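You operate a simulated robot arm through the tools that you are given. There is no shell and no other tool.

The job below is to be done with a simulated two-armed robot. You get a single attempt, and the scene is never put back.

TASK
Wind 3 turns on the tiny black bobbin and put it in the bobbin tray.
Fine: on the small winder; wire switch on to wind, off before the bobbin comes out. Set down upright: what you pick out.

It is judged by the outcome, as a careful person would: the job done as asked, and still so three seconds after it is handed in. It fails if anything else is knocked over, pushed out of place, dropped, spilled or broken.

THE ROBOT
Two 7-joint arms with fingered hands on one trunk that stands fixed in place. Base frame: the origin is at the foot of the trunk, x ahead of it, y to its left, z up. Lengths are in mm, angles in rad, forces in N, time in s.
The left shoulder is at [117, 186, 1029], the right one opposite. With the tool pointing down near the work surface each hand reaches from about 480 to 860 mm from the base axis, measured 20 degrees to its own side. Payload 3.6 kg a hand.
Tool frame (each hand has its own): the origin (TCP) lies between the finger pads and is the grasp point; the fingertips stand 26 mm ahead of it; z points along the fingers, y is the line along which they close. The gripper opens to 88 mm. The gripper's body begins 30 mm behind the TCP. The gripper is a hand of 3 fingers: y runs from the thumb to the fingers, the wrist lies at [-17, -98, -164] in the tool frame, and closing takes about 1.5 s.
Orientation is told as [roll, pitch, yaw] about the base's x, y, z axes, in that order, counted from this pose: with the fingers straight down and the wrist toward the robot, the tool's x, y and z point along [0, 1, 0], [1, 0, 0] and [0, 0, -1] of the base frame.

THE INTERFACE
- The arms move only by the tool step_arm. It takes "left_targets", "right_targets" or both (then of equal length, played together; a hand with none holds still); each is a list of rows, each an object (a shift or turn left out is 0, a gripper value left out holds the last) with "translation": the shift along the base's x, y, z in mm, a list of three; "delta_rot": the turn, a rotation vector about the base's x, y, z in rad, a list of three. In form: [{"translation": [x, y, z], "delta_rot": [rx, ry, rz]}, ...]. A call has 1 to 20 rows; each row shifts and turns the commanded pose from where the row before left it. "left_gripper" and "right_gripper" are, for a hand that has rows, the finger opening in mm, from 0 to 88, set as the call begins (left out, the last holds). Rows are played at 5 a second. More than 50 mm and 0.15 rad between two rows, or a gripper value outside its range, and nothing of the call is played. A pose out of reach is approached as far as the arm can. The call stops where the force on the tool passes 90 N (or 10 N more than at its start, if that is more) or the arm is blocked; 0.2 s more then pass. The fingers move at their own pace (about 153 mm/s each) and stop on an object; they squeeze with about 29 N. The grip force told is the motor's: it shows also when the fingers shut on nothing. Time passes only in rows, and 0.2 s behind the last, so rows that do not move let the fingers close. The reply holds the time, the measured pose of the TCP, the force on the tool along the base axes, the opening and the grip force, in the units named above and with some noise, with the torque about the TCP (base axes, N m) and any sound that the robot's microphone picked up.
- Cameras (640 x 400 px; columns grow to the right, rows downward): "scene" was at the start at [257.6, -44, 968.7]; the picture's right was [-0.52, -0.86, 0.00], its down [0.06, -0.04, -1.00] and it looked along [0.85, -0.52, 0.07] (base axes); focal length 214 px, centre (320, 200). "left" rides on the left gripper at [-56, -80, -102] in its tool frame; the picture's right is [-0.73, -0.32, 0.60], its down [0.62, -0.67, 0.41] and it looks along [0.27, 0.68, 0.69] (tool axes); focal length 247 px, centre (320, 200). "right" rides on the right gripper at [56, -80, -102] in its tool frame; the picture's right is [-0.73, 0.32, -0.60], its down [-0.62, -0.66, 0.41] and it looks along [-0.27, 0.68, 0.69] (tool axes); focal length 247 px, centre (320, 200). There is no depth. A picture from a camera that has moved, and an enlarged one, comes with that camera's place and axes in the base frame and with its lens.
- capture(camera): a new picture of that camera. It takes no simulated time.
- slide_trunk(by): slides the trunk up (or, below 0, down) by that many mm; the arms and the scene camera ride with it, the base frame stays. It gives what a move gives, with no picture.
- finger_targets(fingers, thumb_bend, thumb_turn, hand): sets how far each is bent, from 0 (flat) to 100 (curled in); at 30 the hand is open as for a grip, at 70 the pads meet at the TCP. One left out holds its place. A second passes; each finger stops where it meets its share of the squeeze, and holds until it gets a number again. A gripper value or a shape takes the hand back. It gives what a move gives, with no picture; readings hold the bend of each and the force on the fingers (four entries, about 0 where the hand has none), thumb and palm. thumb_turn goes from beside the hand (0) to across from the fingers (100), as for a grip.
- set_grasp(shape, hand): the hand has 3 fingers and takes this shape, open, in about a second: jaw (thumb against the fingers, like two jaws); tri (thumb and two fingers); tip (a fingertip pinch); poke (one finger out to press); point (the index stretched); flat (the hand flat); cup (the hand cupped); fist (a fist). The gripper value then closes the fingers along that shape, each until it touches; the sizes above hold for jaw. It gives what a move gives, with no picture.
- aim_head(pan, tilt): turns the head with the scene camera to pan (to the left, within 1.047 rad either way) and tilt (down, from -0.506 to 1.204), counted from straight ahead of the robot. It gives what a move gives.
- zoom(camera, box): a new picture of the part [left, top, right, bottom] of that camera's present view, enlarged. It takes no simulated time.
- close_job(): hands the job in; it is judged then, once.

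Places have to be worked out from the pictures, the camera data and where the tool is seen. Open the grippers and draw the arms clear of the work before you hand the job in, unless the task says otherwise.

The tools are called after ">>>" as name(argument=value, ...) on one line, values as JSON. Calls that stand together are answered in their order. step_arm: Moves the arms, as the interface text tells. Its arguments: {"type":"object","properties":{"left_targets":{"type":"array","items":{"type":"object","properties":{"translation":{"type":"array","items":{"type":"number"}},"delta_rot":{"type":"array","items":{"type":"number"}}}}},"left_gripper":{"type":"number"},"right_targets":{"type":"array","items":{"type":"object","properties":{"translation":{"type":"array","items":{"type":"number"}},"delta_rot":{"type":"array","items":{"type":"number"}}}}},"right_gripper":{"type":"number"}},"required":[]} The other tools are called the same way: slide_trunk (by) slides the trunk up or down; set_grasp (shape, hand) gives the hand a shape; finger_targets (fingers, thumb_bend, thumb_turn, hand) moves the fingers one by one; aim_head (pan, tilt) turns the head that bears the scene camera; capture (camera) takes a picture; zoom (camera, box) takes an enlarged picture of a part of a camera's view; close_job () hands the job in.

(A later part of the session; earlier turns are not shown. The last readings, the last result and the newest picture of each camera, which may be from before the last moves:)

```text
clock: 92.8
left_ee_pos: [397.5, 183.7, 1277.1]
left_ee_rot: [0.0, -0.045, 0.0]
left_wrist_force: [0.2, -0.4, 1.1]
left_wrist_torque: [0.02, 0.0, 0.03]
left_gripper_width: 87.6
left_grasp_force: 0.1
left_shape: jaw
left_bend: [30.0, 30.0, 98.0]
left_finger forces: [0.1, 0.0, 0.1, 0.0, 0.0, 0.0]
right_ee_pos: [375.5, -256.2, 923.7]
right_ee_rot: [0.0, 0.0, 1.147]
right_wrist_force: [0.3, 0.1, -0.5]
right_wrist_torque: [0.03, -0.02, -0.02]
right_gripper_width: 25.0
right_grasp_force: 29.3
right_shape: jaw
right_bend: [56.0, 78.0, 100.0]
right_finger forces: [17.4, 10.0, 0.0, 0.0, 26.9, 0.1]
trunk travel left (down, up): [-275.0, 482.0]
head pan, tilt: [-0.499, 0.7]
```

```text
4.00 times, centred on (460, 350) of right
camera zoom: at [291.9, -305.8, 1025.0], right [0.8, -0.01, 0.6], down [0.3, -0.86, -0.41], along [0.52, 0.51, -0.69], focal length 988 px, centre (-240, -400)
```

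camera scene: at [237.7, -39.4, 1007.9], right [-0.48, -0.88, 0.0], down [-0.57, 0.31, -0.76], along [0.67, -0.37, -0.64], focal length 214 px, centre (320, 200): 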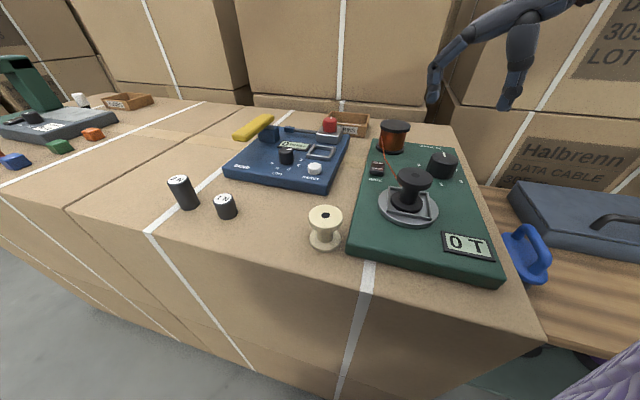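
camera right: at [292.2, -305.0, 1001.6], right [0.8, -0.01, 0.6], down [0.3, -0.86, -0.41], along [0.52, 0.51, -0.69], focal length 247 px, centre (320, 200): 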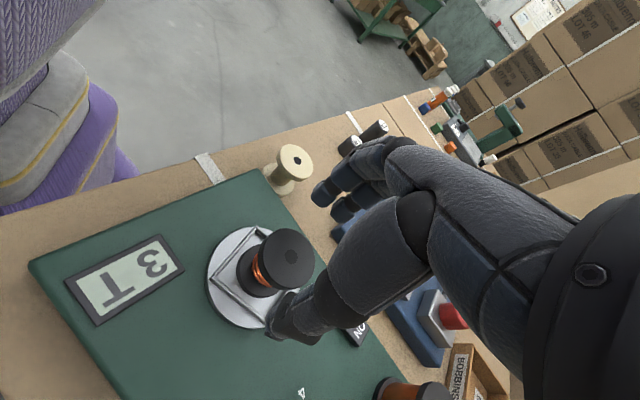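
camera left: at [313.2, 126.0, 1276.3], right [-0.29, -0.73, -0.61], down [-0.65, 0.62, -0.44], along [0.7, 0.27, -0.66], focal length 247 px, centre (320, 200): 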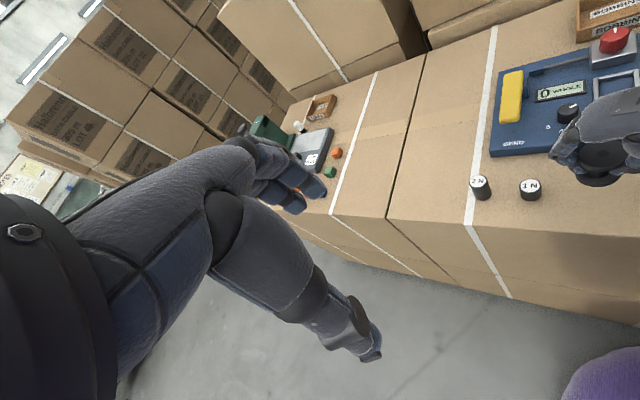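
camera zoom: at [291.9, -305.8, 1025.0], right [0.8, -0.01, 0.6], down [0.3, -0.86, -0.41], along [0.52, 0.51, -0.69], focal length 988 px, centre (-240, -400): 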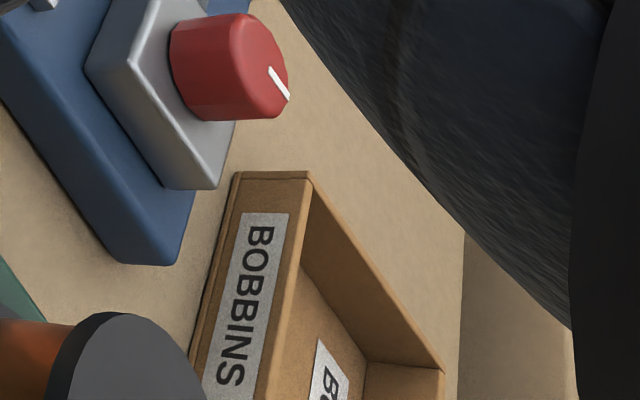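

The tray centre works out at about (699, -371), long axis along (0.70, 0.71), walls about 30 mm high (top z≈812), inner about 93 × 71 mm. I carry the bobbin over at z≈950, yawing to about 0.65 so the fingers open along the tray's long axis.

>>> step_arm(right_targets=[{"translation": [20, -6, 14]}, {"translation": [25, -8, 12], "delta_rot": [0, 0, -0.124]}, {"translation": [30, -10, 0], "delta_rot": [0, 0, -0.124]}, {"translation": [30, -12, 0], "delta_rot": [0, 0, -0.124]}, {"translation": [35, -14, 0], "delta_rot": [0, 0, -0.125]}, {"translation": [35, -14, 0]}, {"translation": [35, -14, 0]}])

>>> capture(camera="scene")

>>> capture(camera="right")

```text
clock: 94.4
left_ee_pos: [397.4, 183.8, 1277.0]
left_ee_rot: [0.0, -0.043, 0.001]
left_wrist_force: [0.5, -0.3, 0.3]
left_wrist_torque: [0.04, -0.01, 0.01]
left_gripper_width: 87.7
left_grasp_force: 0.1
left_shape: jaw
left_bend: [30.0, 30.0, 98.0]
left_finger forces: [0.1, 0.0, 0.0, 0.1, 0.0, 0.1]
right_ee_pos: [587.2, -332.9, 948.4]
right_ee_rot: [-0.002, 0.002, 0.654]
right_wrist_force: [0.4, 0.9, 0.1]
right_wrist_torque: [0.01, 0.0, 0.01]
right_gripper_width: 24.8
right_grasp_force: 28.9
right_shape: jaw
right_bend: [56.0, 78.0, 100.0]
right_finger forces: [17.4, 10.2, 0.0, 0.0, 26.7, 0.1]
trunk travel left (down, up): [-275.0, 482.0]
head pan, tilt: [-0.499, 0.7]
```

```text
taken
camera scene: at [238.3, -39.0, 1007.8], right [-0.48, -0.88, 0.0], down [-0.57, 0.31, -0.76], along [0.67, -0.37, -0.64], focal length 214 px, centre (320, 200)
```

scene: 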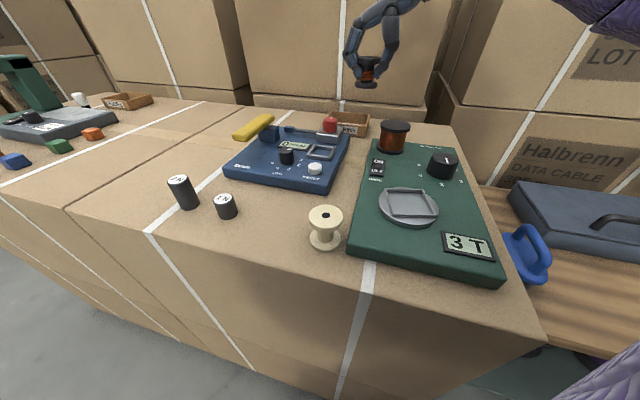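

```text
taken
camera right: at [489.1, -337.2, 1049.4], right [0.7, -0.39, 0.6], down [-0.15, -0.9, -0.41], along [0.7, 0.2, -0.69], focal length 247 px, centre (320, 200)
```

right: 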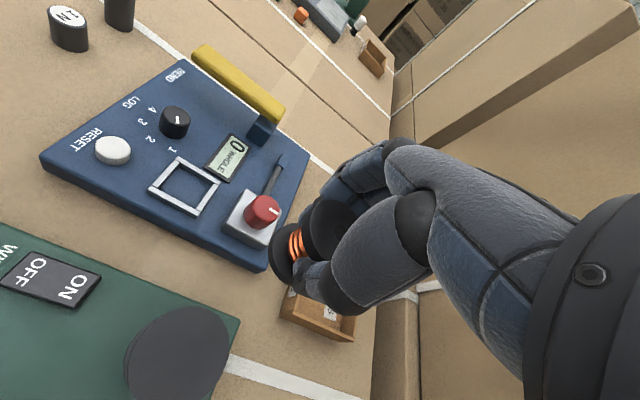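

The bobbin hangs upright with its winding visible. I continue to above the tray, TCP about (696, -375), at z≈948.

>>> step_arm(right_targets=[{"translation": [36, -14, 0]}, {"translation": [36, -14, 0]}, {"translation": [36, -14, 0]}, {"translation": [0, 0, 0]}])

>>> capture(camera="right")

>>> zoom(camera="scene", box=[280, 30, 440, 150])

```text
clock: 95.4
left_ee_pos: [397.9, 181.4, 1277.1]
left_ee_rot: [0.0, -0.044, 0.002]
left_wrist_force: [0.4, 0.2, -0.3]
left_wrist_torque: [0.01, 0.02, -0.01]
left_gripper_width: 87.8
left_grasp_force: 0.0
left_shape: jaw
left_bend: [30.0, 30.0, 98.0]
left_finger forces: [0.0, 0.0, 0.0, 0.0, 0.0, 0.0]
right_ee_pos: [695.7, -375.3, 948.4]
right_ee_rot: [0.0, 0.0, 0.652]
right_wrist_force: [-0.4, 0.2, 0.0]
right_wrist_torque: [0.03, -0.02, 0.01]
right_gripper_width: 24.7
right_grasp_force: 29.1
right_shape: jaw
right_bend: [56.0, 78.0, 100.0]
right_finger forces: [16.7, 10.8, 0.1, 0.0, 26.5, 0.0]
trunk travel left (down, up): [-275.0, 482.0]
head pan, tilt: [-0.499, 0.7]
```

```text
taken
camera right: at [597.1, -378.9, 1049.9], right [0.7, -0.39, 0.6], down [-0.15, -0.9, -0.41], along [0.7, 0.2, -0.69], focal length 247 px, centre (320, 200)
```

right: 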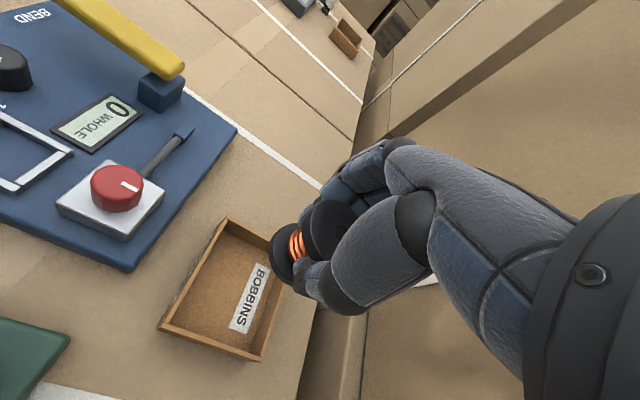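

```text
3.33 times, centred on (360, 90) of scene
camera zoom: at [237.6, -39.4, 1008.0], right [-0.48, -0.88, 0.0], down [-0.57, 0.31, -0.76], along [0.67, -0.37, -0.64], focal length 715 px, centre (187, 567)
```

zoom: 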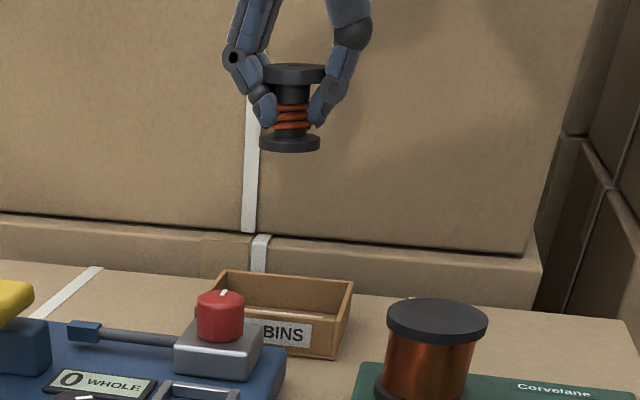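

The TCP is right over the tray at (695.7, -375.3, 948). I fine-tune (shift +2, +2 and yaw to about 0.75), then descend by lowering the trunk, which keeps the arm's vertical stretch small.

>>> step_arm(right_targets=[{"translation": [1, 1, 0], "delta_rot": [0, 0, 0.05]}, {"translation": [1, 1, 0], "delta_rot": [0, 0, 0.05]}, {"translation": [0, 0, 0]}])

>>> slide_trunk(by=-70)

>>> capture(camera="right")

>>> zoom(camera="scene", box=[280, 20, 440, 120])

```text
clock: 96.2
left_ee_pos: [396.8, 183.9, 1277.1]
left_ee_rot: [-0.001, -0.043, -0.001]
left_wrist_force: [1.0, 0.9, -0.6]
left_wrist_torque: [0.0, 0.01, 0.0]
left_gripper_width: 87.6
left_grasp_force: 0.1
left_shape: jaw
left_bend: [30.0, 30.0, 98.0]
left_finger forces: [0.0, 0.1, 0.0, 0.1, 0.1, 0.0]
right_ee_pos: [697.4, -373.8, 948.8]
right_ee_rot: [0.0, -0.001, 0.75]
right_wrist_force: [0.1, 0.2, 0.4]
right_wrist_torque: [0.0, -0.01, 0.0]
right_gripper_width: 25.0
right_grasp_force: 29.0
right_shape: jaw
right_bend: [56.0, 78.0, 100.0]
right_finger forces: [16.6, 10.6, 0.0, 0.0, 26.4, 0.1]
trunk travel left (down, up): [-275.0, 482.0]
head pan, tilt: [-0.499, 0.7]
```

```text
clock: 97.3
left_ee_pos: [397.1, 183.4, 1207.0]
left_ee_rot: [0.0, -0.044, -0.001]
left_wrist_force: [-0.7, 0.5, -0.4]
left_wrist_torque: [0.03, 0.01, 0.0]
left_gripper_width: 88.0
left_grasp_force: 0.1
left_shape: jaw
left_bend: [30.0, 30.0, 98.0]
left_finger forces: [0.0, 0.0, 0.0, 0.1, 0.0, 0.0]
right_ee_pos: [694.8, -374.3, 880.3]
right_ee_rot: [-0.003, 0.001, 0.752]
right_wrist_force: [1.0, 0.0, 0.7]
right_wrist_torque: [-0.04, 0.02, 0.0]
right_gripper_width: 24.6
right_grasp_force: 29.4
right_shape: jaw
right_bend: [56.0, 78.0, 100.0]
right_finger forces: [16.7, 10.8, 0.0, 0.0, 26.3, 0.1]
trunk travel left (down, up): [-205.0, 552.0]
head pan, tilt: [-0.499, 0.7]
```

```text
taken
camera right: at [598.5, -386.9, 981.5], right [0.73, -0.32, 0.6], down [-0.06, -0.91, -0.41], along [0.68, 0.26, -0.69], focal length 247 px, centre (320, 200)
```

right: 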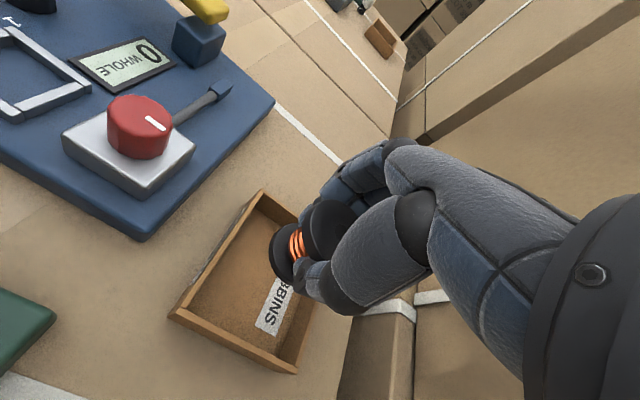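

```text
4.00 times, centred on (360, 70) of scene
camera zoom: at [250.4, -39.0, 931.6], right [-0.48, -0.88, 0.0], down [-0.57, 0.31, -0.77], along [0.67, -0.37, -0.64], focal length 858 px, centre (160, 720)
```

zoom: 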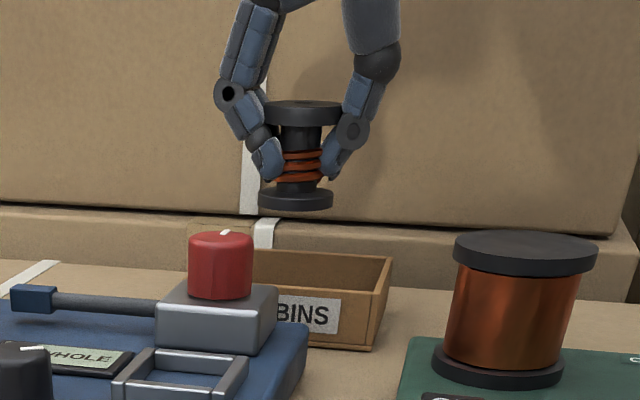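

TCP is (694.8, -374.3, 880). I shift +2 mm in x and lower the trunk another 25 mm so the bobbin's base is just above the tray walls, then recheck.

>>> step_arm(right_targets=[{"translation": [1, 0, 0]}, {"translation": [1, 0, 0]}, {"translation": [0, 0, 0]}])

>>> slide_trunk(by=-25)

>>> zoom(camera="right", box=[150, 150, 360, 380])

>>> zoom(camera="scene", box=[300, 20, 420, 100])

```text
clock: 98.1
left_ee_pos: [399.2, 183.1, 1206.9]
left_ee_rot: [0.001, -0.043, -0.001]
left_wrist_force: [-0.2, 0.1, -0.1]
left_wrist_torque: [0.01, 0.0, 0.0]
left_gripper_width: 87.8
left_grasp_force: 0.1
left_shape: jaw
left_bend: [30.0, 30.0, 98.0]
left_finger forces: [0.1, 0.1, 0.0, 0.0, 0.0, 0.1]
right_ee_pos: [697.6, -373.0, 879.8]
right_ee_rot: [-0.002, -0.001, 0.753]
right_wrist_force: [0.5, -0.2, 0.4]
right_wrist_torque: [0.0, 0.0, 0.0]
right_gripper_width: 25.1
right_grasp_force: 29.1
right_shape: jaw
right_bend: [56.0, 78.0, 100.0]
right_finger forces: [16.7, 10.8, 0.1, 0.1, 26.3, 0.0]
trunk travel left (down, up): [-205.0, 552.0]
head pan, tilt: [-0.499, 0.7]
```

```text
clock: 98.8
left_ee_pos: [396.9, 183.3, 1183.0]
left_ee_rot: [0.0, -0.043, 0.0]
left_wrist_force: [0.0, -0.1, 1.3]
left_wrist_torque: [0.01, -0.01, -0.01]
left_gripper_width: 87.6
left_grasp_force: 0.1
left_shape: jaw
left_bend: [30.0, 30.0, 98.0]
left_finger forces: [0.1, 0.0, 0.0, 0.1, 0.0, 0.0]
right_ee_pos: [697.1, -373.9, 855.7]
right_ee_rot: [-0.001, 0.002, 0.754]
right_wrist_force: [-0.1, 0.4, -0.6]
right_wrist_torque: [0.0, -0.02, 0.0]
right_gripper_width: 24.7
right_grasp_force: 28.9
right_shape: jaw
right_bend: [56.0, 78.0, 100.0]
right_finger forces: [16.7, 10.7, 0.0, 0.1, 26.2, 0.0]
trunk travel left (down, up): [-180.0, 577.0]
head pan, tilt: [-0.499, 0.7]
```

```text
1.74 times, centred on (255, 265) of right
camera zoom: at [600.5, -386.6, 956.2], right [0.73, -0.32, 0.6], down [-0.06, -0.91, -0.41], along [0.68, 0.27, -0.69], focal length 430 px, centre (433, 87)
```

zoom: 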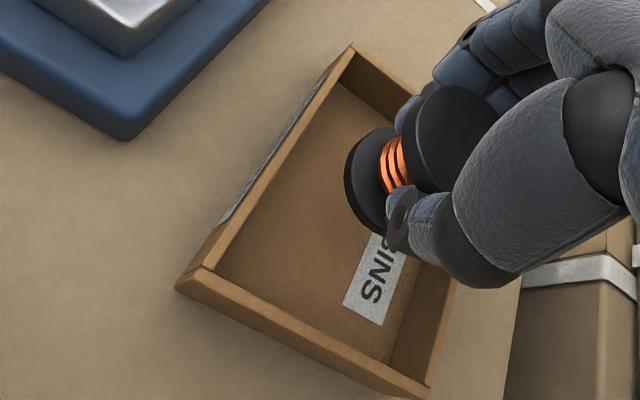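

```text
5.00 times, centred on (360, 60) of scene
camera zoom: at [255.5, -39.0, 904.0], right [-0.48, -0.88, 0.0], down [-0.57, 0.31, -0.77], along [0.67, -0.37, -0.64], focal length 1072 px, centre (120, 900)
```

zoom: 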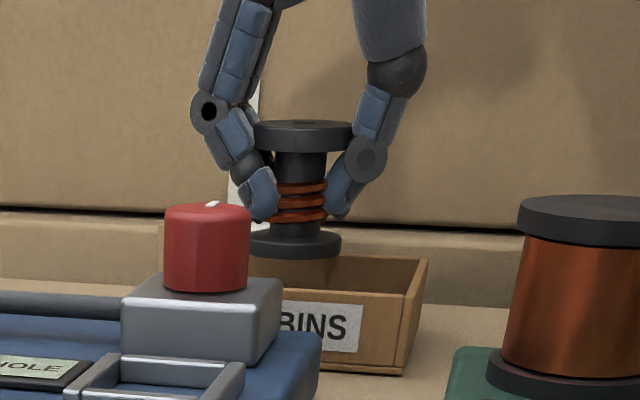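

Both cameras place the TCP within about 3 mm of the tray centre. I lower the bobbin into the tray by 24 mm and check.

>>> step_arm(right_targets=[{"translation": [0.5, 0.5, -8]}, {"translation": [0.5, 0.5, -8]}, {"translation": [0, 0, -8]}, {"translation": [0, 0, 0]}])

>>> zoom(camera="right", box=[150, 130, 360, 340])

>>> zoom(camera="scene", box=[300, 20, 420, 100])

```text
clock: 99.8
left_ee_pos: [397.7, 183.4, 1181.7]
left_ee_rot: [0.001, -0.044, -0.001]
left_wrist_force: [0.3, -0.4, -0.2]
left_wrist_torque: [-0.02, -0.02, -0.01]
left_gripper_width: 87.8
left_grasp_force: 0.0
left_shape: jaw
left_bend: [30.0, 30.0, 98.0]
left_finger forces: [0.0, 0.1, 0.0, 0.1, 0.0, 0.0]
right_ee_pos: [699.0, -371.8, 830.0]
right_ee_rot: [-0.001, 0.0, 0.754]
right_wrist_force: [0.8, 0.2, -1.0]
right_wrist_torque: [0.01, -0.01, -0.02]
right_gripper_width: 24.5
right_grasp_force: 28.9
right_shape: jaw
right_bend: [56.0, 78.0, 100.0]
right_finger forces: [16.6, 10.8, 0.0, 0.1, 26.2, 0.0]
trunk travel left (down, up): [-180.0, 577.0]
head pan, tilt: [-0.499, 0.7]
```

```text
1.90 times, centred on (255, 235) of right
camera zoom: at [602.4, -385.9, 931.4], right [0.73, -0.32, 0.6], down [-0.06, -0.91, -0.41], along [0.68, 0.27, -0.69], focal length 470 px, centre (444, 133)
```

zoom: 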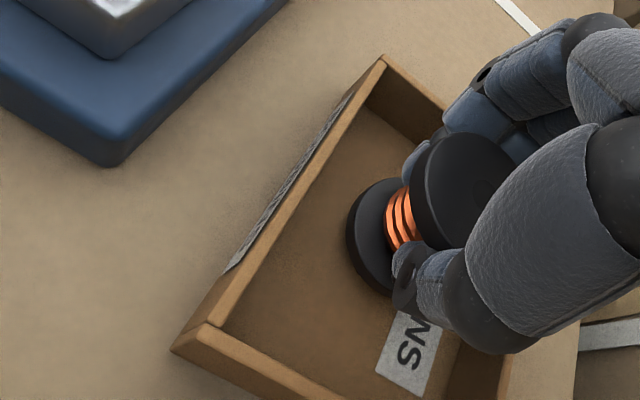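

```text
5.00 times, centred on (360, 60) of scene
camera zoom: at [256.0, -39.1, 903.7], right [-0.48, -0.88, 0.0], down [-0.57, 0.31, -0.76], along [0.67, -0.37, -0.64], focal length 1072 px, centre (120, 900)
```

zoom: 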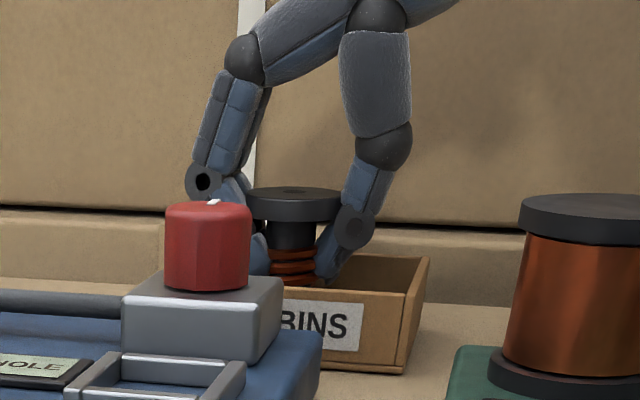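

The bobbin is inside the tray walls, just above the floor. I lower in small steps until contact.

>>> step_arm(right_targets=[{"translation": [0, 0, -2]}, {"translation": [0, 0, 0]}])

>>> step_arm(right_targets=[{"translation": [0, 0, -2]}, {"translation": [0, 0, 0]}])

```text
clock: 100.4
left_ee_pos: [396.4, 182.5, 1183.5]
left_ee_rot: [0.0, -0.043, 0.002]
left_wrist_force: [0.2, 0.2, 0.2]
left_wrist_torque: [0.01, -0.02, 0.04]
left_gripper_width: 87.5
left_grasp_force: 0.1
left_shape: jaw
left_bend: [30.0, 30.0, 98.0]
left_finger forces: [0.1, 0.0, 0.0, 0.1, 0.0, 0.1]
right_ee_pos: [698.0, -372.7, 829.1]
right_ee_rot: [-0.002, 0.0, 0.751]
right_wrist_force: [-0.1, -0.7, -0.9]
right_wrist_torque: [0.03, 0.0, 0.0]
right_gripper_width: 24.6
right_grasp_force: 29.0
right_shape: jaw
right_bend: [56.0, 78.0, 100.0]
right_finger forces: [16.6, 10.7, 0.0, 0.0, 26.2, 0.1]
trunk travel left (down, up): [-180.0, 577.0]
head pan, tilt: [-0.499, 0.7]
```

```text
clock: 101.0
left_ee_pos: [397.4, 183.6, 1181.9]
left_ee_rot: [-0.001, -0.042, 0.0]
left_wrist_force: [0.1, -0.1, -0.5]
left_wrist_torque: [0.0, 0.0, -0.01]
left_gripper_width: 87.5
left_grasp_force: 0.1
left_shape: jaw
left_bend: [30.0, 30.0, 98.0]
left_finger forces: [0.0, 0.1, 0.0, 0.0, 0.0, 0.1]
right_ee_pos: [698.5, -372.1, 826.2]
right_ee_rot: [-0.001, -0.002, 0.753]
right_wrist_force: [0.1, -0.3, -0.3]
right_wrist_torque: [-0.01, 0.02, -0.01]
right_gripper_width: 24.7
right_grasp_force: 28.8
right_shape: jaw
right_bend: [56.0, 78.0, 100.0]
right_finger forces: [16.7, 10.8, 0.0, 0.0, 26.2, 0.0]
trunk travel left (down, up): [-180.0, 577.0]
head pan, tilt: [-0.499, 0.7]
```

No contact at TCP z≈826; I continue in 1.5 mm steps.

>>> step_arm(right_targets=[{"translation": [0, 0, -1.5]}, {"translation": [0, 0, 0]}])

>>> step_arm(right_targets=[{"translation": [0, 0, -1.5]}, {"translation": [0, 0, 0]}])

```text
clock: 101.6
left_ee_pos: [396.8, 183.6, 1182.2]
left_ee_rot: [0.0, -0.044, 0.0]
left_wrist_force: [-0.1, -0.2, 0.1]
left_wrist_torque: [0.01, -0.02, -0.01]
left_gripper_width: 87.5
left_grasp_force: 0.0
left_shape: jaw
left_bend: [30.0, 30.0, 98.0]
left_finger forces: [0.1, 0.1, 0.0, 0.0, 0.0, 0.0]
right_ee_pos: [699.1, -371.6, 824.9]
right_ee_rot: [-0.003, 0.001, 0.751]
right_wrist_force: [-0.4, 0.1, 0.0]
right_wrist_torque: [-0.01, -0.01, 0.01]
right_gripper_width: 24.5
right_grasp_force: 29.3
right_shape: jaw
right_bend: [56.0, 78.0, 100.0]
right_finger forces: [16.7, 10.9, 0.1, 0.0, 26.2, 0.1]
trunk travel left (down, up): [-180.0, 577.0]
head pan, tilt: [-0.499, 0.7]
```

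```text
clock: 102.2
left_ee_pos: [397.9, 183.6, 1182.1]
left_ee_rot: [0.0, -0.044, -0.001]
left_wrist_force: [0.9, -0.4, -0.1]
left_wrist_torque: [0.02, 0.0, 0.0]
left_gripper_width: 87.7
left_grasp_force: 0.0
left_shape: jaw
left_bend: [30.0, 30.0, 98.0]
left_finger forces: [0.1, 0.1, 0.0, 0.0, 0.0, 0.0]
right_ee_pos: [699.3, -372.8, 823.9]
right_ee_rot: [-0.001, 0.0, 0.751]
right_wrist_force: [0.4, -0.5, -0.7]
right_wrist_torque: [0.02, 0.02, -0.01]
right_gripper_width: 25.0
right_grasp_force: 29.1
right_shape: jaw
right_bend: [56.0, 78.0, 100.0]
right_finger forces: [16.7, 10.8, 0.1, 0.0, 26.2, 0.0]
trunk travel left (down, up): [-180.0, 577.0]
head pan, tilt: [-0.499, 0.7]
```

Still free at z≈824; continuing down carefully.

>>> step_arm(right_targets=[{"translation": [0, 0, -1.5]}, {"translation": [0, 0, 0]}])

>>> step_arm(right_targets=[{"translation": [0, 0, -1]}, {"translation": [0, 0, 0]}])

>>> zoom(camera="right", box=[180, 140, 360, 320])

>>> zoom(camera="scene", box=[320, 40, 400, 100])

```text
clock: 102.8
left_ee_pos: [398.6, 183.3, 1182.8]
left_ee_rot: [0.0, -0.043, 0.001]
left_wrist_force: [1.0, 0.7, 0.5]
left_wrist_torque: [-0.02, 0.01, 0.05]
left_gripper_width: 87.7
left_grasp_force: 0.1
left_shape: jaw
left_bend: [30.0, 30.0, 98.0]
left_finger forces: [0.1, 0.1, 0.1, 0.1, 0.0, 0.0]
right_ee_pos: [699.2, -372.3, 823.2]
right_ee_rot: [-0.001, 0.0, 0.752]
right_wrist_force: [-0.3, 0.6, -0.8]
right_wrist_torque: [-0.01, 0.02, 0.0]
right_gripper_width: 24.7
right_grasp_force: 29.1
right_shape: jaw
right_bend: [56.0, 78.0, 100.0]
right_finger forces: [16.7, 10.8, 0.1, 0.1, 26.3, 0.0]
trunk travel left (down, up): [-180.0, 577.0]
head pan, tilt: [-0.499, 0.7]
```

```text
clock: 103.4
left_ee_pos: [397.5, 183.0, 1182.8]
left_ee_rot: [0.001, -0.043, -0.001]
left_wrist_force: [0.6, -0.2, 1.0]
left_wrist_torque: [-0.01, 0.01, -0.03]
left_gripper_width: 88.0
left_grasp_force: 0.0
left_shape: jaw
left_bend: [30.0, 30.0, 98.0]
left_finger forces: [0.0, 0.0, 0.0, 0.1, 0.0, 0.1]
right_ee_pos: [699.9, -372.3, 822.1]
right_ee_rot: [-0.002, 0.0, 0.751]
right_wrist_force: [0.0, 0.0, 0.4]
right_wrist_torque: [0.01, -0.03, -0.02]
right_gripper_width: 24.8
right_grasp_force: 29.7
right_shape: jaw
right_bend: [56.0, 78.0, 100.0]
right_finger forces: [16.7, 10.9, 0.1, 0.0, 26.2, 0.1]
trunk travel left (down, up): [-180.0, 577.0]
head pan, tilt: [-0.499, 0.7]
```

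```text
2.22 times, centred on (270, 230) of right
camera zoom: at [602.1, -385.9, 922.1], right [0.73, -0.32, 0.6], down [-0.06, -0.91, -0.41], along [0.68, 0.27, -0.69], focal length 549 px, centre (431, 133)
```

zoom: 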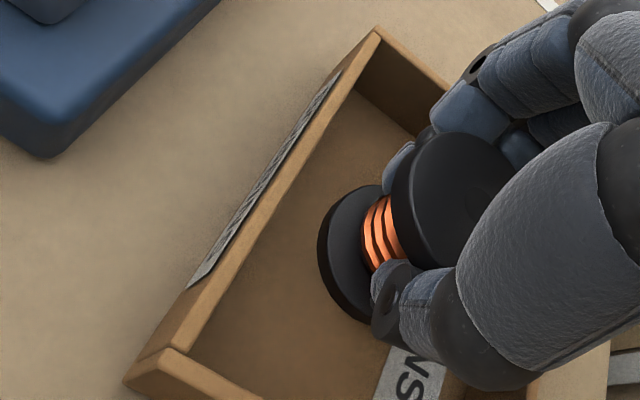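

```text
6.67 times, centred on (360, 70) of scene
camera zoom: at [256.0, -39.0, 903.7], right [-0.48, -0.88, 0.0], down [-0.57, 0.31, -0.76], along [0.67, -0.37, -0.64], focal length 1430 px, centre (53, 1067)
```

zoom: 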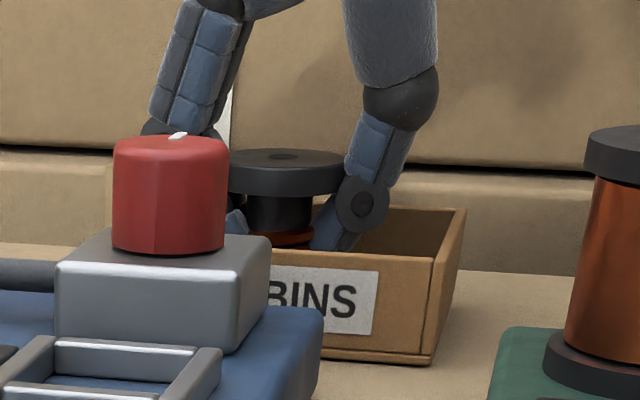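

Still no contact force at z≈822; I continue in 1 mm steps.

>>> step_arm(right_targets=[{"translation": [0, 0, -1]}, {"translation": [0, 0, 0]}])

>>> step_arm(right_targets=[{"translation": [0, 0, -1]}, {"translation": [0, 0, 0]}])

>>> step_arm(right_targets=[{"translation": [0, 0, -1]}, {"translation": [0, 0, 0]}])

```text
clock: 104.0
left_ee_pos: [397.6, 184.1, 1183.2]
left_ee_rot: [-0.001, -0.044, -0.001]
left_wrist_force: [0.6, -0.3, 0.3]
left_wrist_torque: [-0.01, -0.03, 0.0]
left_gripper_width: 87.5
left_grasp_force: 0.0
left_shape: jaw
left_bend: [30.0, 30.0, 98.0]
left_finger forces: [0.0, 0.0, 0.0, 0.1, 0.1, 0.0]
right_ee_pos: [699.2, -371.9, 821.5]
right_ee_rot: [0.0, 0.0, 0.753]
right_wrist_force: [0.4, -0.8, 1.8]
right_wrist_torque: [0.02, 0.02, 0.02]
right_gripper_width: 24.8
right_grasp_force: 29.2
right_shape: jaw
right_bend: [56.0, 78.0, 100.0]
right_finger forces: [16.5, 10.7, 0.1, 0.0, 26.4, 0.1]
trunk travel left (down, up): [-180.0, 577.0]
head pan, tilt: [-0.499, 0.7]
```

```text
clock: 104.6
left_ee_pos: [396.6, 183.4, 1181.8]
left_ee_rot: [0.0, -0.043, 0.0]
left_wrist_force: [-1.0, 0.1, -1.2]
left_wrist_torque: [0.02, 0.01, 0.01]
left_gripper_width: 87.4
left_grasp_force: 0.0
left_shape: jaw
left_bend: [30.0, 30.0, 98.0]
left_finger forces: [0.0, 0.0, 0.1, 0.1, 0.1, 0.0]
right_ee_pos: [698.7, -372.0, 820.3]
right_ee_rot: [-0.003, 0.001, 0.754]
right_wrist_force: [0.1, -0.8, 6.5]
right_wrist_torque: [0.0, -0.06, -0.03]
right_gripper_width: 24.7
right_grasp_force: 29.0
right_shape: jaw
right_bend: [56.0, 78.0, 100.0]
right_finger forces: [16.2, 11.0, 0.0, 0.0, 26.8, 0.1]
trunk travel left (down, up): [-180.0, 577.0]
head pan, tilt: [-0.499, 0.7]
```

```text
clock: 105.2
left_ee_pos: [397.2, 182.8, 1181.7]
left_ee_rot: [0.0, -0.044, -0.001]
left_wrist_force: [0.2, -0.6, 0.2]
left_wrist_torque: [-0.02, -0.01, 0.01]
left_gripper_width: 87.7
left_grasp_force: 0.1
left_shape: jaw
left_bend: [30.0, 30.0, 98.0]
left_finger forces: [0.0, 0.0, 0.0, 0.0, 0.1, 0.1]
right_ee_pos: [698.4, -372.4, 820.2]
right_ee_rot: [-0.004, -0.002, 0.752]
right_wrist_force: [1.2, -1.6, 11.2]
right_wrist_torque: [0.04, -0.04, -0.05]
right_gripper_width: 24.8
right_grasp_force: 29.0
right_shape: jaw
right_bend: [56.0, 78.0, 100.0]
right_finger forces: [15.8, 11.7, 0.0, 0.0, 27.0, 0.0]
trunk travel left (down, up): [-180.0, 577.0]
head pan, tilt: [-0.499, 0.7]
```

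Floor contact (11 N). I ease up 1.5 mm to unload, then open the fingers modestly to 52 mm.

>>> step_arm(right_targets=[{"translation": [0, 0, 1.5]}, {"translation": [0, 0, 0.5]}, {"translation": [0, 0, 0]}])

>>> step_arm(right_targets=[{"translation": [0, 0, 0]}, {"translation": [0, 0, 0]}, {"translation": [0, 0, 0]}, {"translation": [0, 0, 0]}, {"translation": [0, 0, 0]}], right_gripper=40)

>>> step_arm(right_targets=[{"translation": [0, 0, 0]}, {"translation": [0, 0, 0]}, {"translation": [0, 0, 0]}, {"translation": [0, 0, 0]}], right_gripper=52)

>>> zoom(camera="right", box=[180, 140, 360, 320])

>>> zoom(camera="scene", box=[320, 40, 400, 100])

```text
clock: 106.0
left_ee_pos: [397.4, 182.8, 1182.0]
left_ee_rot: [-0.001, -0.043, 0.001]
left_wrist_force: [-0.1, -0.4, 0.5]
left_wrist_torque: [-0.02, -0.01, 0.01]
left_gripper_width: 87.5
left_grasp_force: 0.1
left_shape: jaw
left_bend: [30.0, 30.0, 98.0]
left_finger forces: [0.1, 0.1, 0.0, 0.0, 0.0, 0.1]
right_ee_pos: [699.5, -372.1, 820.3]
right_ee_rot: [-0.001, 0.0, 0.752]
right_wrist_force: [1.1, -1.7, 8.1]
right_wrist_torque: [0.03, -0.08, -0.07]
right_gripper_width: 24.7
right_grasp_force: 28.6
right_shape: jaw
right_bend: [56.0, 78.0, 100.0]
right_finger forces: [16.1, 12.3, 0.1, 0.0, 27.3, 0.0]
trunk travel left (down, up): [-180.0, 577.0]
head pan, tilt: [-0.499, 0.7]
```

```text
clock: 107.2
left_ee_pos: [398.4, 183.4, 1181.7]
left_ee_rot: [0.001, -0.044, 0.001]
left_wrist_force: [0.1, -0.4, -1.2]
left_wrist_torque: [-0.02, 0.06, 0.03]
left_gripper_width: 87.7
left_grasp_force: 0.0
left_shape: jaw
left_bend: [30.0, 30.0, 98.0]
left_finger forces: [0.0, 0.0, 0.0, 0.1, 0.0, 0.0]
right_ee_pos: [699.1, -372.2, 820.2]
right_ee_rot: [-0.002, 0.0, 0.753]
right_wrist_force: [-0.1, -0.1, -0.7]
right_wrist_torque: [-0.01, -0.04, -0.01]
right_gripper_width: 39.8
right_grasp_force: 0.1
right_shape: jaw
right_bend: [45.0, 70.0, 100.0]
right_finger forces: [0.0, 0.0, 0.0, 0.0, 0.0, 0.0]
trunk travel left (down, up): [-180.0, 577.0]
head pan, tilt: [-0.499, 0.7]
```

```text
clock: 108.2
left_ee_pos: [399.1, 182.2, 1181.9]
left_ee_rot: [-0.001, -0.044, 0.0]
left_wrist_force: [-0.2, 0.3, 0.3]
left_wrist_torque: [-0.03, -0.01, -0.03]
left_gripper_width: 87.5
left_grasp_force: 0.1
left_shape: jaw
left_bend: [30.0, 30.0, 98.0]
left_finger forces: [0.0, 0.0, 0.1, 0.0, 0.0, 0.0]
right_ee_pos: [699.7, -372.7, 820.9]
right_ee_rot: [-0.003, 0.0, 0.752]
right_wrist_force: [0.1, 0.3, 0.1]
right_wrist_torque: [0.01, 0.0, 0.03]
right_gripper_width: 51.4
right_grasp_force: 0.1
right_shape: jaw
right_bend: [39.0, 63.0, 100.0]
right_finger forces: [0.0, 0.0, 0.0, 0.0, 0.1, 0.1]
trunk travel left (down, up): [-180.0, 577.0]
head pan, tilt: [-0.499, 0.7]
```

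```text
2.22 times, centred on (270, 230) of right
camera zoom: at [602.3, -385.7, 921.2], right [0.73, -0.32, 0.6], down [-0.06, -0.91, -0.41], along [0.68, 0.27, -0.69], focal length 549 px, centre (431, 133)
```

zoom: 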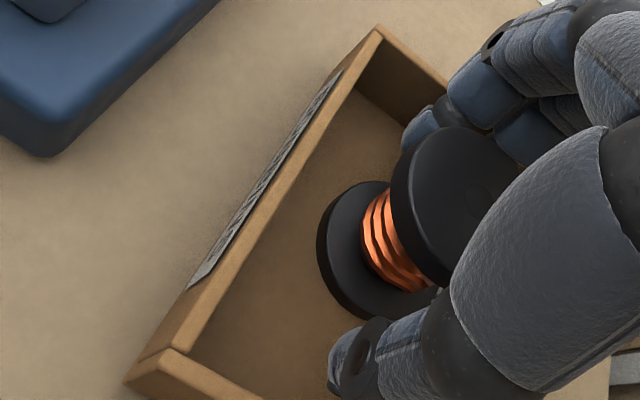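

```text
6.67 times, centred on (360, 70) of scene
camera zoom: at [256.0, -39.0, 903.7], right [-0.48, -0.88, 0.0], down [-0.57, 0.31, -0.76], along [0.67, -0.37, -0.64], focal length 1430 px, centre (53, 1067)
```

zoom: 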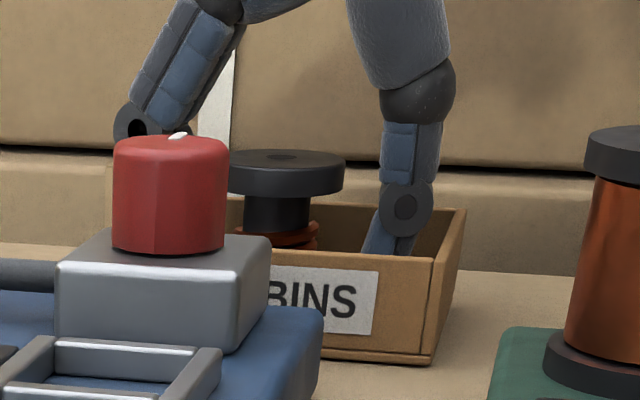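

The bobbin is released and stands upright in the tray. Before lifting, I check the clearance between the fingers, flange and tray wall.

>>> zoom(camera="right", box=[280, 150, 380, 230])

>>> capture(camera="right")

```text
5.00 times, centred on (330, 190) of right
camera zoom: at [602.3, -385.7, 921.2], right [0.73, -0.32, 0.6], down [-0.06, -0.91, -0.41], along [0.68, 0.27, -0.69], focal length 1235 px, centre (270, 250)
```

zoom: 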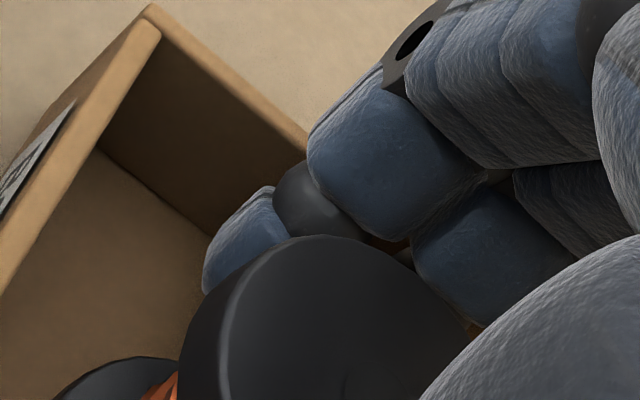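

```text
taken
camera right: at [602.3, -385.7, 921.2], right [0.73, -0.32, 0.6], down [-0.06, -0.91, -0.41], along [0.68, 0.27, -0.69], focal length 247 px, centre (320, 200)
```

right: 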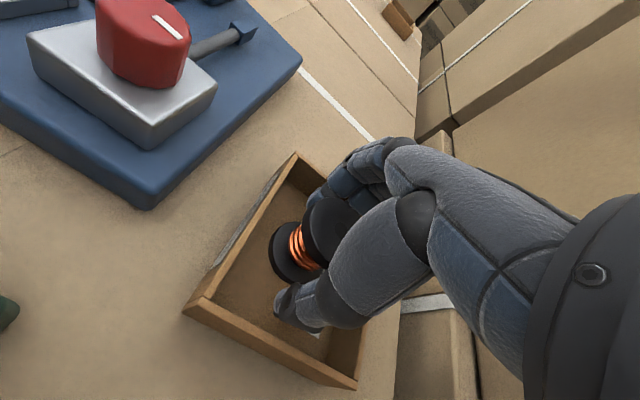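

Finger forces are zero and nothing touches. I lift in small steps, watching finger and wrist forces so that nothing catches the flange or the tray.

>>> step_arm(right_targets=[{"translation": [0, 0, 3]}, {"translation": [0, 0, 3]}, {"translation": [0, 0, 0]}])

>>> zoom(camera="right", box=[180, 140, 360, 320])

```text
clock: 109.0
left_ee_pos: [398.2, 183.0, 1182.2]
left_ee_rot: [-0.001, -0.044, 0.001]
left_wrist_force: [0.2, -0.5, 0.1]
left_wrist_torque: [0.02, 0.0, -0.02]
left_gripper_width: 87.8
left_grasp_force: 0.1
left_shape: jaw
left_bend: [30.0, 30.0, 98.0]
left_finger forces: [0.0, 0.0, 0.1, 0.0, 0.0, 0.0]
right_ee_pos: [699.7, -373.1, 825.9]
right_ee_rot: [0.001, -0.002, 0.753]
right_wrist_force: [-0.6, -0.2, -0.3]
right_wrist_torque: [0.01, 0.03, 0.01]
right_gripper_width: 51.6
right_grasp_force: 0.1
right_shape: jaw
right_bend: [39.0, 63.0, 100.0]
right_finger forces: [0.0, 0.0, 0.0, 0.0, 0.0, 0.1]
trunk travel left (down, up): [-180.0, 577.0]
head pan, tilt: [-0.499, 0.7]
```

```text
2.22 times, centred on (270, 230) of right
camera zoom: at [602.3, -385.9, 927.2], right [0.73, -0.32, 0.6], down [-0.06, -0.91, -0.41], along [0.68, 0.27, -0.69], focal length 549 px, centre (431, 133)
```

zoom: 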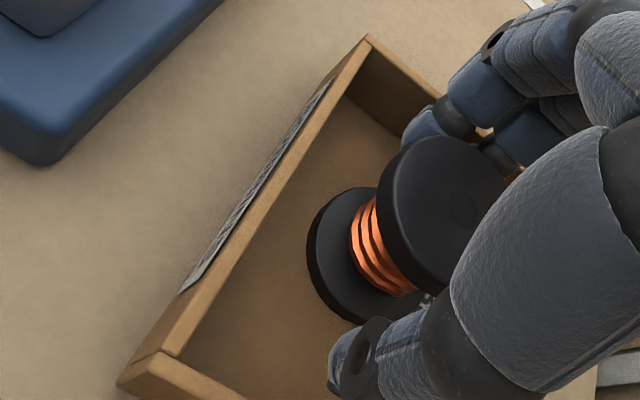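

No contact; the bobbin stays put. I continue lifting 6 mm at a time.

>>> step_arm(right_targets=[{"translation": [0, 0, 3]}, {"translation": [0, 0, 3]}, {"translation": [0, 0, 0]}])

>>> step_arm(right_targets=[{"translation": [0, 0, 3]}, {"translation": [0, 0, 3]}, {"translation": [0, 0, 0]}])

>>> zoom(camera="right", box=[180, 140, 360, 320])

>>> zoom(camera="scene", box=[320, 40, 400, 100])

```text
clock: 109.8
left_ee_pos: [397.7, 183.8, 1181.8]
left_ee_rot: [0.001, -0.043, 0.001]
left_wrist_force: [0.0, 0.9, -0.6]
left_wrist_torque: [0.01, 0.01, 0.02]
left_gripper_width: 87.9
left_grasp_force: 0.1
left_shape: jaw
left_bend: [30.0, 30.0, 98.0]
left_finger forces: [0.0, 0.0, 0.0, 0.0, 0.0, 0.0]
right_ee_pos: [699.0, -371.0, 832.2]
right_ee_rot: [-0.001, 0.0, 0.753]
right_wrist_force: [0.8, 0.0, 1.0]
right_wrist_torque: [-0.02, -0.03, -0.02]
right_gripper_width: 51.6
right_grasp_force: 0.0
right_shape: jaw
right_bend: [39.0, 63.0, 100.0]
right_finger forces: [0.0, 0.1, 0.1, 0.0, 0.0, 0.0]
trunk travel left (down, up): [-180.0, 577.0]
head pan, tilt: [-0.499, 0.7]
```

```text
clock: 110.6
left_ee_pos: [397.3, 182.6, 1181.9]
left_ee_rot: [-0.002, -0.043, -0.001]
left_wrist_force: [-0.7, -0.3, 1.2]
left_wrist_torque: [-0.03, -0.01, -0.01]
left_gripper_width: 87.9
left_grasp_force: 0.0
left_shape: jaw
left_bend: [30.0, 30.0, 98.0]
left_finger forces: [0.0, 0.0, 0.0, 0.1, 0.1, 0.0]
right_ee_pos: [697.7, -372.2, 837.1]
right_ee_rot: [-0.002, 0.002, 0.753]
right_wrist_force: [-0.7, 0.6, -0.2]
right_wrist_torque: [-0.01, -0.01, -0.01]
right_gripper_width: 51.8
right_grasp_force: 0.0
right_shape: jaw
right_bend: [39.0, 63.0, 100.0]
right_finger forces: [0.0, 0.1, 0.0, 0.0, 0.0, 0.0]
trunk travel left (down, up): [-180.0, 577.0]
head pan, tilt: [-0.499, 0.7]
```

```text
2.22 times, centred on (270, 230) of right
camera zoom: at [602.1, -385.7, 938.9], right [0.73, -0.32, 0.6], down [-0.06, -0.91, -0.41], along [0.68, 0.27, -0.69], focal length 549 px, centre (431, 133)
```

zoom: 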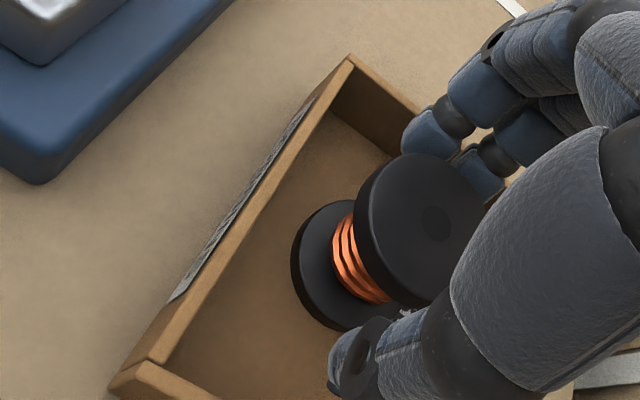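

```text
6.67 times, centred on (360, 70) of scene
camera zoom: at [256.0, -39.0, 903.7], right [-0.48, -0.88, 0.0], down [-0.57, 0.31, -0.76], along [0.67, -0.37, -0.64], focal length 1430 px, centre (53, 1067)
```

zoom: 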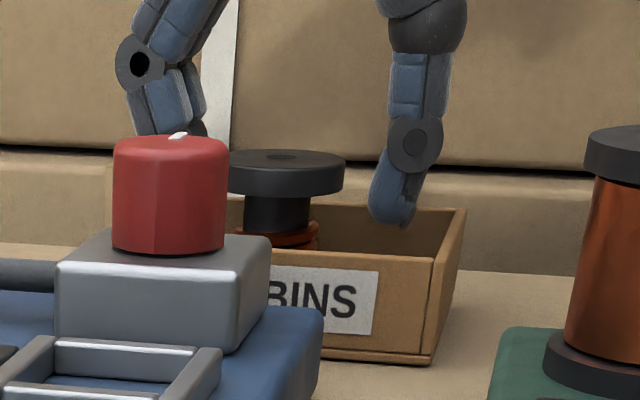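

Tips are now at wall-top height with no contact. I raise 4 mm more, open wide, and lift away.

>>> step_arm(right_targets=[{"translation": [0, 0, 2]}, {"translation": [0, 0, 2]}, {"translation": [0, 0, 0]}])

>>> step_arm(right_targets=[{"translation": [0, 0, 0]}, {"translation": [0, 0, 0]}, {"translation": [0, 0, 0]}, {"translation": [0, 0, 5]}, {"translation": [0, 0, 10]}, {"translation": [0, 0, 15]}, {"translation": [0, 0, 20]}], right_gripper=72)

>>> zoom(camera="right", box=[150, 150, 360, 380])

>>> zoom(camera="scene", box=[300, 20, 420, 100])

```text
clock: 111.4
left_ee_pos: [397.1, 183.1, 1180.4]
left_ee_rot: [0.001, -0.042, 0.0]
left_wrist_force: [0.5, 0.5, 0.4]
left_wrist_torque: [0.02, -0.02, -0.01]
left_gripper_width: 87.7
left_grasp_force: 0.0
left_shape: jaw
left_bend: [30.0, 30.0, 98.0]
left_finger forces: [0.0, 0.1, 0.0, 0.1, 0.0, 0.1]
right_ee_pos: [699.8, -372.4, 842.9]
right_ee_rot: [-0.002, -0.002, 0.754]
right_wrist_force: [-0.1, 1.2, -0.1]
right_wrist_torque: [0.01, 0.01, 0.0]
right_gripper_width: 51.6
right_grasp_force: 0.0
right_shape: jaw
right_bend: [39.0, 63.0, 100.0]
right_finger forces: [0.0, 0.0, 0.0, 0.0, 0.1, 0.0]
trunk travel left (down, up): [-180.0, 577.0]
head pan, tilt: [-0.499, 0.7]
```

```text
clock: 113.0
left_ee_pos: [397.5, 183.2, 1182.1]
left_ee_rot: [-0.002, -0.045, 0.0]
left_wrist_force: [-0.3, 0.0, 0.1]
left_wrist_torque: [-0.04, 0.04, -0.02]
left_gripper_width: 87.8
left_grasp_force: 0.1
left_shape: jaw
left_bend: [30.0, 30.0, 98.0]
left_finger forces: [0.0, 0.0, 0.0, 0.0, 0.0, 0.1]
right_ee_pos: [699.7, -371.9, 892.2]
right_ee_rot: [-0.003, -0.001, 0.752]
right_wrist_force: [-0.1, -0.9, 0.6]
right_wrist_torque: [-0.04, -0.01, 0.04]
right_gripper_width: 71.6
right_grasp_force: 0.1
right_shape: jaw
right_bend: [33.0, 45.0, 99.0]
right_finger forces: [0.0, 0.1, 0.0, 0.0, 0.1, 0.0]
trunk travel left (down, up): [-180.0, 577.0]
head pan, tilt: [-0.499, 0.7]
```

```text
1.74 times, centred on (255, 265) of right
camera zoom: at [602.6, -385.3, 993.5], right [0.73, -0.32, 0.6], down [-0.06, -0.91, -0.41], along [0.68, 0.27, -0.69], focal length 430 px, centre (433, 87)
```

zoom: 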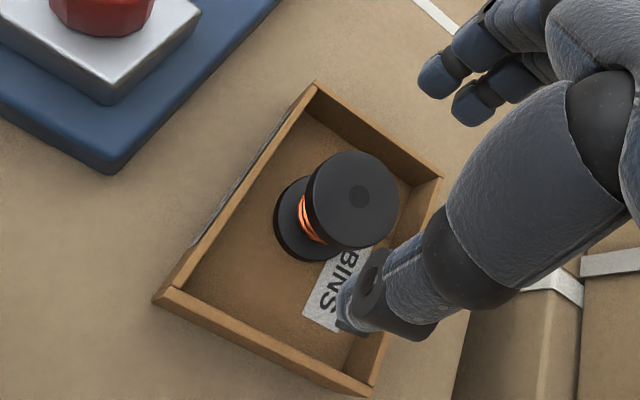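

```text
5.00 times, centred on (360, 60) of scene
camera zoom: at [255.9, -39.0, 903.8], right [-0.48, -0.88, 0.0], down [-0.57, 0.31, -0.76], along [0.67, -0.37, -0.64], focal length 1072 px, centre (120, 900)
```

zoom: 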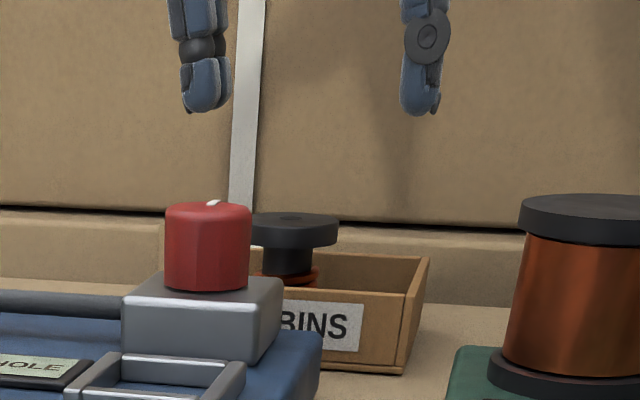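

The bobbin stands upright in the BOBBINS tray with its winding intact. I lift higher and draw the right arm back clear of the work.

>>> step_arm(right_targets=[{"translation": [0, 0, 35]}, {"translation": [0, 0, 35]}, {"translation": [-10, 0, 35]}, {"translation": [-35, -5, 25]}, {"translation": [-40, -10, 10]}, {"translation": [-40, -15, 0]}, {"translation": [-40, -15, 0]}, {"translation": [-30, -20, 0]}])

>>> slide_trunk(by=200)

>>> capture(camera="scene")

>>> capture(camera="right")

```text
clock: 114.8
left_ee_pos: [396.8, 182.9, 1181.6]
left_ee_rot: [0.0, -0.044, 0.0]
left_wrist_force: [-0.1, 0.2, 0.0]
left_wrist_torque: [-0.02, 0.02, 0.01]
left_gripper_width: 87.3
left_grasp_force: 0.0
left_shape: jaw
left_bend: [30.0, 30.0, 98.0]
left_finger forces: [0.0, 0.0, 0.1, 0.0, 0.1, 0.0]
right_ee_pos: [502.7, -438.1, 1033.2]
right_ee_rot: [-0.003, 0.0, 0.753]
right_wrist_force: [-0.3, -0.1, -0.7]
right_wrist_torque: [0.01, -0.01, 0.01]
right_gripper_width: 71.7
right_grasp_force: 0.1
right_shape: jaw
right_bend: [32.0, 45.0, 99.0]
right_finger forces: [0.1, 0.0, 0.0, 0.1, 0.0, 0.1]
trunk travel left (down, up): [-180.0, 577.0]
head pan, tilt: [-0.499, 0.7]
```

```text
clock: 117.0
left_ee_pos: [397.7, 182.5, 1382.2]
left_ee_rot: [0.001, -0.044, 0.0]
left_wrist_force: [0.5, 0.2, 0.5]
left_wrist_torque: [0.02, -0.01, 0.0]
left_gripper_width: 87.8
left_grasp_force: 0.0
left_shape: jaw
left_bend: [30.0, 30.0, 98.0]
left_finger forces: [0.0, 0.0, 0.0, 0.0, 0.0, 0.0]
right_ee_pos: [505.5, -437.8, 1231.6]
right_ee_rot: [0.0, 0.0, 0.752]
right_wrist_force: [-0.3, -0.8, 0.1]
right_wrist_torque: [-0.02, 0.0, 0.01]
right_gripper_width: 71.7
right_grasp_force: 0.1
right_shape: jaw
right_bend: [32.0, 45.0, 99.0]
right_finger forces: [0.0, 0.0, 0.1, 0.0, 0.0, 0.0]
trunk travel left (down, up): [-380.0, 377.0]
head pan, tilt: [-0.499, 0.7]
```

```text
taken
camera scene: at [222.6, -39.1, 1121.1], right [-0.48, -0.88, 0.0], down [-0.57, 0.31, -0.76], along [0.67, -0.37, -0.64], focal length 214 px, centre (320, 200)
```

scene: 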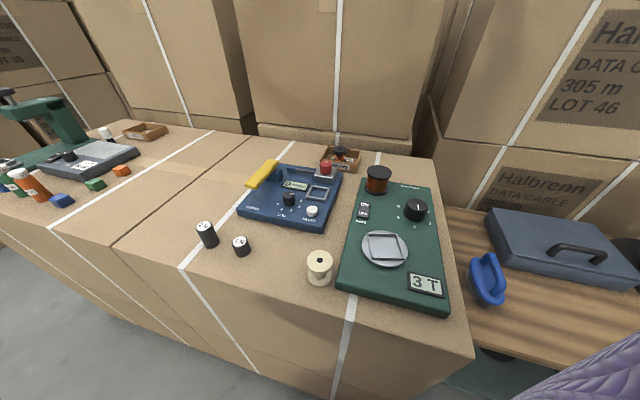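

```text
taken
camera right: at [407.7, -450.6, 1332.7], right [0.73, -0.32, 0.6], down [-0.06, -0.91, -0.41], along [0.68, 0.27, -0.69], focal length 247 px, centre (320, 200)
```

right: 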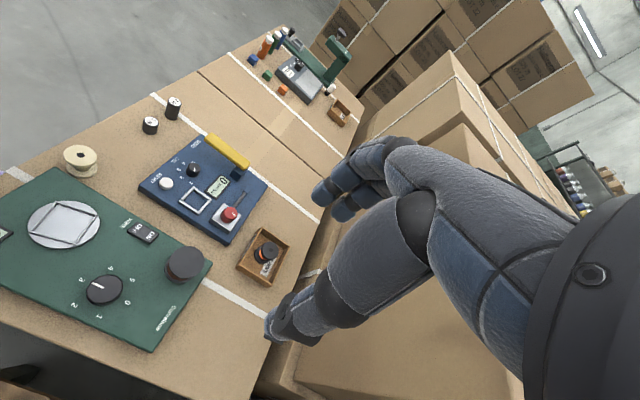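

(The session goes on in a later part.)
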